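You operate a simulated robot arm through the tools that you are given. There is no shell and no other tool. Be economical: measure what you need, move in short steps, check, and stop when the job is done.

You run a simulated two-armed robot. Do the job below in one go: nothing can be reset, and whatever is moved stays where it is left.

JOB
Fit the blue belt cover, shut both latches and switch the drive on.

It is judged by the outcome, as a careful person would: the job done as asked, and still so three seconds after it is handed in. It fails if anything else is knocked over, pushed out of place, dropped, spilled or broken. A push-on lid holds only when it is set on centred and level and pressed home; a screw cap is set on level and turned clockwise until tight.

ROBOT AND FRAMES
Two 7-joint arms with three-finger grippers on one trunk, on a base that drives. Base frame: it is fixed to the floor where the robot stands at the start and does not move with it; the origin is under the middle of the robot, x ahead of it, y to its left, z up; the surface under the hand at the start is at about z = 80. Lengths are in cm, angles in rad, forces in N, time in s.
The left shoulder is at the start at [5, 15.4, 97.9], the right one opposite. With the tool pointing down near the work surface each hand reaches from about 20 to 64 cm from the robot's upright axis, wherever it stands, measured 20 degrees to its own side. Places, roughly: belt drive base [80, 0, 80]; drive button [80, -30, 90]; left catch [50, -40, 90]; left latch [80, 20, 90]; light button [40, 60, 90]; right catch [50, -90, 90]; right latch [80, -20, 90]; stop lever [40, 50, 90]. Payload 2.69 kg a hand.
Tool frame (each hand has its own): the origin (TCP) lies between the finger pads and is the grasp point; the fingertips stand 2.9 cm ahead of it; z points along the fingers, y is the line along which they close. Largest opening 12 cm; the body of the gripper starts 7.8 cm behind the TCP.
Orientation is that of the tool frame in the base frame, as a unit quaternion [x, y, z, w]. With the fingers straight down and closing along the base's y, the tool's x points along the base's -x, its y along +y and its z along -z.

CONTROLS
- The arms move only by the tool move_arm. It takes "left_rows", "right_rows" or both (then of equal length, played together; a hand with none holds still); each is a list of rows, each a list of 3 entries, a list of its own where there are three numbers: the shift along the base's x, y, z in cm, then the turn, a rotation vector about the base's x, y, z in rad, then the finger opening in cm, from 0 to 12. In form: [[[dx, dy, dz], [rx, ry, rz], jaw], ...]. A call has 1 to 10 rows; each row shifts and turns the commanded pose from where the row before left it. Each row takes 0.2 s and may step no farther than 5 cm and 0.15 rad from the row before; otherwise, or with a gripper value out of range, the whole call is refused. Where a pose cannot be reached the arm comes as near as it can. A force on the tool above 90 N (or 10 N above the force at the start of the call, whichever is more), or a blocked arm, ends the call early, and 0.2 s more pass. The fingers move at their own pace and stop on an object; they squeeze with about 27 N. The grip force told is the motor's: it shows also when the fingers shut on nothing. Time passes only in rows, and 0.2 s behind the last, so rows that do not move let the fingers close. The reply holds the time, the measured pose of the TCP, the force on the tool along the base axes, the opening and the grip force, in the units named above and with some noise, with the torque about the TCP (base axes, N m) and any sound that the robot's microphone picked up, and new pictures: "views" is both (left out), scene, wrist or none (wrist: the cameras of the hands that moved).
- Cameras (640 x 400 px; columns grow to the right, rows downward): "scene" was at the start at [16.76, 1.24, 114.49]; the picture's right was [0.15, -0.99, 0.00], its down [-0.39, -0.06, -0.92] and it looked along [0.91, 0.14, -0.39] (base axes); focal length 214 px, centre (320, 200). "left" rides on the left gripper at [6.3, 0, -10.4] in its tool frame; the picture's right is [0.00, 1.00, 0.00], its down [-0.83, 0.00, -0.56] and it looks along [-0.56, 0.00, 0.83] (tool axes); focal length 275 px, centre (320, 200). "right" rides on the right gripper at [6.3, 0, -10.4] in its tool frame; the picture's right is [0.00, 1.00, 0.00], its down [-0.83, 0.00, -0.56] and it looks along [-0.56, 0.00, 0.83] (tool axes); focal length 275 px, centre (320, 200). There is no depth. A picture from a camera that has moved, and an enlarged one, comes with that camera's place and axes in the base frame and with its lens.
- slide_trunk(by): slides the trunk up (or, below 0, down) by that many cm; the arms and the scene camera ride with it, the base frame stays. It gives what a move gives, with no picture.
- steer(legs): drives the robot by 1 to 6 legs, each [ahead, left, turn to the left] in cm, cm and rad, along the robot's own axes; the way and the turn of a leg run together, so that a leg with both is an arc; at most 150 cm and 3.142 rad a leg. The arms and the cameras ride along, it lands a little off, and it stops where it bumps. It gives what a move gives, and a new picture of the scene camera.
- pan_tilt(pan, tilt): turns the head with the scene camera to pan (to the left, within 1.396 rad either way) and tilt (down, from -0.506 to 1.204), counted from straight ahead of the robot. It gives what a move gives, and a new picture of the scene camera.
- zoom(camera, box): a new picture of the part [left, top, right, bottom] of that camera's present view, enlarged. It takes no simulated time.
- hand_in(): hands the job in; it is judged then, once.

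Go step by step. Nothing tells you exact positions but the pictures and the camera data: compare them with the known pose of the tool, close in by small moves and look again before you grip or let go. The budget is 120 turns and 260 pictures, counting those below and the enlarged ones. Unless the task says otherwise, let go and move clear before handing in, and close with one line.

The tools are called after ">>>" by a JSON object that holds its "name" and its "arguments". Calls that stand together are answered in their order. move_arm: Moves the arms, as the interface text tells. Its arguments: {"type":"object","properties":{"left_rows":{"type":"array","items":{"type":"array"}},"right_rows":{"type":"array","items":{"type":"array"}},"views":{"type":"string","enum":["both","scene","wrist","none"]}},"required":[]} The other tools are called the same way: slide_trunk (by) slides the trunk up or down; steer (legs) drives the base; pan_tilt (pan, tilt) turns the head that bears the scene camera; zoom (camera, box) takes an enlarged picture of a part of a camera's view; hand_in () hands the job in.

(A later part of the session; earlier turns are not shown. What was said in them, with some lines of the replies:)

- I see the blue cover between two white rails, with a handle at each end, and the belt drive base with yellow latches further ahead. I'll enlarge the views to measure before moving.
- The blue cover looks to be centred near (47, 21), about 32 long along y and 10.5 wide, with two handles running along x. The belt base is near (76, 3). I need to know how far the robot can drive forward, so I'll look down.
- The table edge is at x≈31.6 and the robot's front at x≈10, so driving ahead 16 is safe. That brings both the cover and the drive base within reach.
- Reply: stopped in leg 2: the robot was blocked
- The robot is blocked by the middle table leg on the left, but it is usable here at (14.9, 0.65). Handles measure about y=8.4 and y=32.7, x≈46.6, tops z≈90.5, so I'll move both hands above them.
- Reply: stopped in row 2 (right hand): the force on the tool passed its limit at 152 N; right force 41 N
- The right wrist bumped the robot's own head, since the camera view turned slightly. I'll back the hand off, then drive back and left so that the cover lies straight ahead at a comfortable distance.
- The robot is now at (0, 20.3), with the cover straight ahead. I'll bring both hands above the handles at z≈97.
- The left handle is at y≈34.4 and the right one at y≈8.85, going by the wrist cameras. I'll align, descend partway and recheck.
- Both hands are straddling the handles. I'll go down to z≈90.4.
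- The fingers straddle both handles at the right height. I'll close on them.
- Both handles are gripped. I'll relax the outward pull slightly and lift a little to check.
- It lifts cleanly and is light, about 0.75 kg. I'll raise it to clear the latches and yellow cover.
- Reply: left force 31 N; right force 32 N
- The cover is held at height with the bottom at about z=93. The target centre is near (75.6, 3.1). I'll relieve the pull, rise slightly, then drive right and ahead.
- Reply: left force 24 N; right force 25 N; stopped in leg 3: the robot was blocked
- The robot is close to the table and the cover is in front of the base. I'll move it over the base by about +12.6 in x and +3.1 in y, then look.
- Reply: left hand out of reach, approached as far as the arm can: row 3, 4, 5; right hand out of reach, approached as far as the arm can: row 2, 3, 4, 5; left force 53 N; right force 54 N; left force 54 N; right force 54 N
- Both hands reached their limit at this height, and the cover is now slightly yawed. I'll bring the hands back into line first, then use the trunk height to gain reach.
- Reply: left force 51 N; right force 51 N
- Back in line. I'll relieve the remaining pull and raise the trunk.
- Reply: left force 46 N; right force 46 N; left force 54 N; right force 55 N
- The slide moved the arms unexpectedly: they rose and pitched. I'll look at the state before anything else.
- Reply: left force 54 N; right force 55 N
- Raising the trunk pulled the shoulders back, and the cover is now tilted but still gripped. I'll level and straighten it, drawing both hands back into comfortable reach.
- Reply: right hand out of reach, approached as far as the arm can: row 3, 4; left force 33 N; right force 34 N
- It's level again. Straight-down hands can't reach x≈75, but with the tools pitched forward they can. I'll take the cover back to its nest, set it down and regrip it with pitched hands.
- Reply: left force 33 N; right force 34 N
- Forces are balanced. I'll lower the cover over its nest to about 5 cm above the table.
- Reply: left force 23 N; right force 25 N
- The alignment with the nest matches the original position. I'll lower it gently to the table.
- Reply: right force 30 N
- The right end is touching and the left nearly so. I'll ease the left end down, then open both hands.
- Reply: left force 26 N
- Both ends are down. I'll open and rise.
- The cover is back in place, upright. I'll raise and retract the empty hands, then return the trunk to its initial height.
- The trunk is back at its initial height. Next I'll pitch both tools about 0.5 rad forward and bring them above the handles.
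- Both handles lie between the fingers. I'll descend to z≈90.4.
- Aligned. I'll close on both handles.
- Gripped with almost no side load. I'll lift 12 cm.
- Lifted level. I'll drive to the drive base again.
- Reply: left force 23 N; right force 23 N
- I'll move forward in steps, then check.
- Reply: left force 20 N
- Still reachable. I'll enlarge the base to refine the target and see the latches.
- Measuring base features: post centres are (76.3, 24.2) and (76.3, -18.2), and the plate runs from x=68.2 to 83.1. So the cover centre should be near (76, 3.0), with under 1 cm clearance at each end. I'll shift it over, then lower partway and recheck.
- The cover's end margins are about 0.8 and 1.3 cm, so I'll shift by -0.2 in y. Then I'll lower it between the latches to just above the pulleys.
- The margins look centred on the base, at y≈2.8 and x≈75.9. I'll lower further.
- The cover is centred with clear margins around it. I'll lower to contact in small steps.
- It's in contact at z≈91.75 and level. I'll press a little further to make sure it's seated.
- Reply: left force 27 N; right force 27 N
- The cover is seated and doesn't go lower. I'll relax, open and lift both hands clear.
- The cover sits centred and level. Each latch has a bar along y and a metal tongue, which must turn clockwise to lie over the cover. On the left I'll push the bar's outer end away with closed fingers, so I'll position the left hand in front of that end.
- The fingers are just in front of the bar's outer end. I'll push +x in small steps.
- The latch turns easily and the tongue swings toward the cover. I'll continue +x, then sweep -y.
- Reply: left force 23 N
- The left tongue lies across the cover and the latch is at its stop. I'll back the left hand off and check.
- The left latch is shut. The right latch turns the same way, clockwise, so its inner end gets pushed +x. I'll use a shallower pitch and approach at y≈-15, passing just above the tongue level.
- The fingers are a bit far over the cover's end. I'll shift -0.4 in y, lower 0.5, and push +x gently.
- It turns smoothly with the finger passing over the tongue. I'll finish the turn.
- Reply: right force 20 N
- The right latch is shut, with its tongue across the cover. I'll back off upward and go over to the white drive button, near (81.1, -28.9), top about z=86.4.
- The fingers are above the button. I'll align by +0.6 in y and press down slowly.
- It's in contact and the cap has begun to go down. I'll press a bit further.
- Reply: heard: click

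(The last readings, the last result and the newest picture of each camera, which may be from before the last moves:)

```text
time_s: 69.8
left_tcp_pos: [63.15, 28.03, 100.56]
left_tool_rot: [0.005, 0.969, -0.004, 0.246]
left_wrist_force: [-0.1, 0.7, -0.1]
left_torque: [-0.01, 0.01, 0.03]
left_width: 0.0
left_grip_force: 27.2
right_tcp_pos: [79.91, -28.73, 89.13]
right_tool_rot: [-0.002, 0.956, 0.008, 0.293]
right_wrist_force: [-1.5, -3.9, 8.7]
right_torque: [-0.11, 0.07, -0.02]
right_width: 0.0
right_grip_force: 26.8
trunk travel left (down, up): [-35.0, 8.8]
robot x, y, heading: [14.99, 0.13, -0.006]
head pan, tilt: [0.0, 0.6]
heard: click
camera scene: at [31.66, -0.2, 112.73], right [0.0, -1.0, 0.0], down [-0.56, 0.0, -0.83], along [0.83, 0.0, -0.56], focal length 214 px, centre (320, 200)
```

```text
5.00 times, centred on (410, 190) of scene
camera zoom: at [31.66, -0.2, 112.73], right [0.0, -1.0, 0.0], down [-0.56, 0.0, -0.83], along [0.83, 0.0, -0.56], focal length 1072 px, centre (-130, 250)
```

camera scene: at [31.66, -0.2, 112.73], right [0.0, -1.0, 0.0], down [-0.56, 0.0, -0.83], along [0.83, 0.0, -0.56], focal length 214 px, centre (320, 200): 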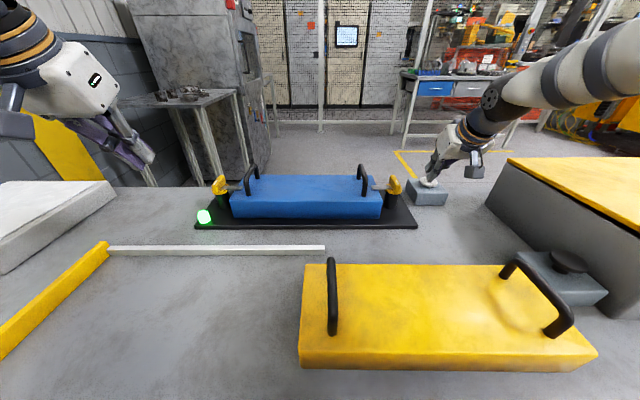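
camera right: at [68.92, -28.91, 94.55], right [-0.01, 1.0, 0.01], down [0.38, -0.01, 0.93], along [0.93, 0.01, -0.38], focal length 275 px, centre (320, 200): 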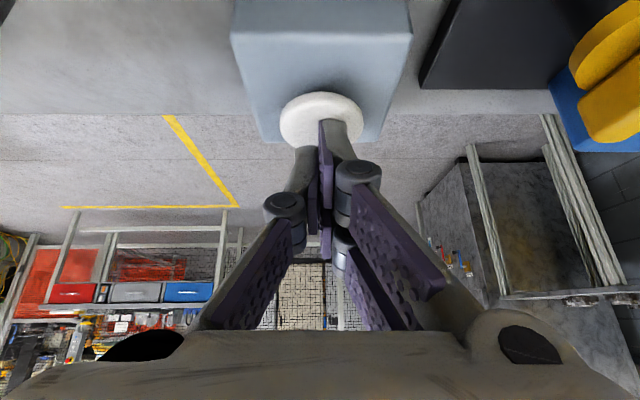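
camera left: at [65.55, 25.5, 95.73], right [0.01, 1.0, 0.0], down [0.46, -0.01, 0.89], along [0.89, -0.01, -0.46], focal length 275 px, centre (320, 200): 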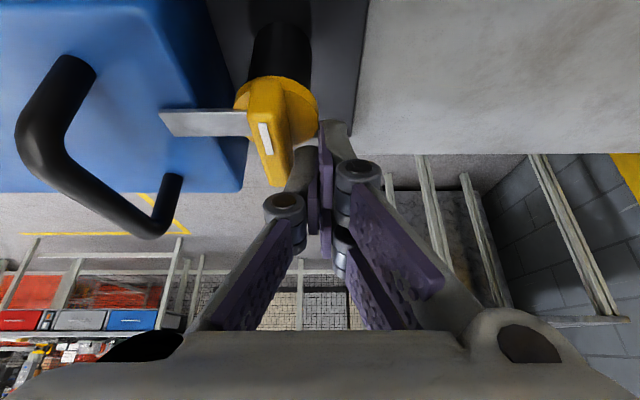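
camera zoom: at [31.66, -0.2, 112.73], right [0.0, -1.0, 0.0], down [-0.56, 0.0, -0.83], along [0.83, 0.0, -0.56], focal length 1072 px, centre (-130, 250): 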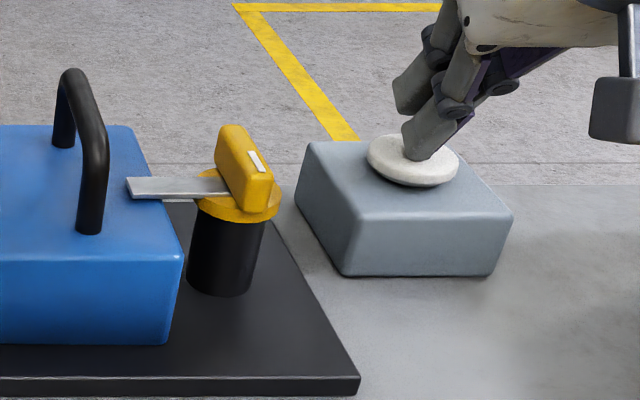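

A click sounded and a green light came on at the base. I'll lift the right hand straight up, move it clear, and confirm the light stays on.

>>> {"name": "move_arm", "arguments": {"right_rows": [[[0, 0, 2], [0, 0, 0], 0], [[-1, 0, 4], [0, 0, 0], 0], [[-3, 0, 4], [0, 0, 0], 0], [[-4, 0, 1], [0, 0, 0], 0], [[0, 0, 0], [0, 0, 0], 0], [[0, 0, 0], [0, 0, 0], 0]], "views": "scene"}}

>>> {"name": "zoom", "arguments": {"camera": "scene", "box": [180, 140, 460, 240]}}

```text
time_s: 71.2
left_tcp_pos: [63.24, 27.89, 100.64]
left_tool_rot: [0.005, 0.969, -0.004, 0.246]
left_wrist_force: [-0.3, 0.2, -1.0]
left_torque: [-0.02, 0.01, -0.01]
left_width: 0.02
left_grip_force: 27.4
right_tcp_pos: [72.02, -28.43, 99.75]
right_tool_rot: [-0.001, 0.956, 0.008, 0.293]
right_wrist_force: [-0.3, -0.1, -0.3]
right_torque: [-0.01, -0.04, 0.01]
right_width: 0.03
right_grip_force: 26.7
trunk travel left (down, up): [-35.0, 8.8]
robot x, y, heading: [15.18, -0.29, -0.005]
head pan, tilt: [0.0, 0.6]
camera scene: at [31.73, -0.2, 112.71], right [0.0, -1.0, 0.0], down [-0.56, 0.0, -0.83], along [0.83, 0.0, -0.56], focal length 214 px, centre (320, 200)
```

scene: 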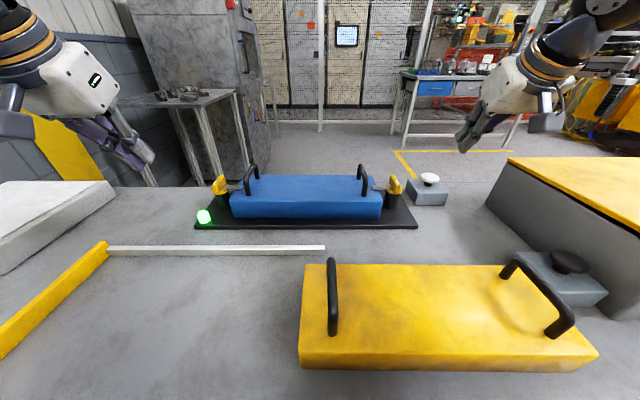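

```text
2.29 times, centred on (320, 190) of scene
camera zoom: at [31.73, -0.2, 112.71], right [0.0, -1.0, 0.0], down [-0.56, 0.0, -0.83], along [0.83, 0.0, -0.56], focal length 490 px, centre (320, 223)
```

zoom: 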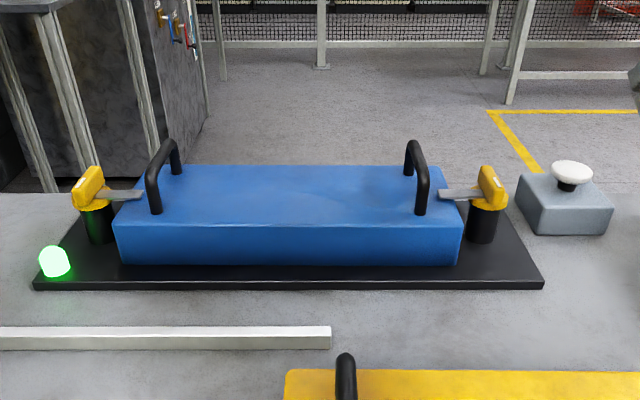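

The cover is seated, both latch tongues lie across it, and the green light stays on with both hands clear. I'm handing in.

>>> {"name": "hand_in", "arguments": {}}

```text
The job is handed in.
```

The blue belt cover is fitted, both latches are shut, and the drive is on: the button clicked and the green light on the base stayed lit.
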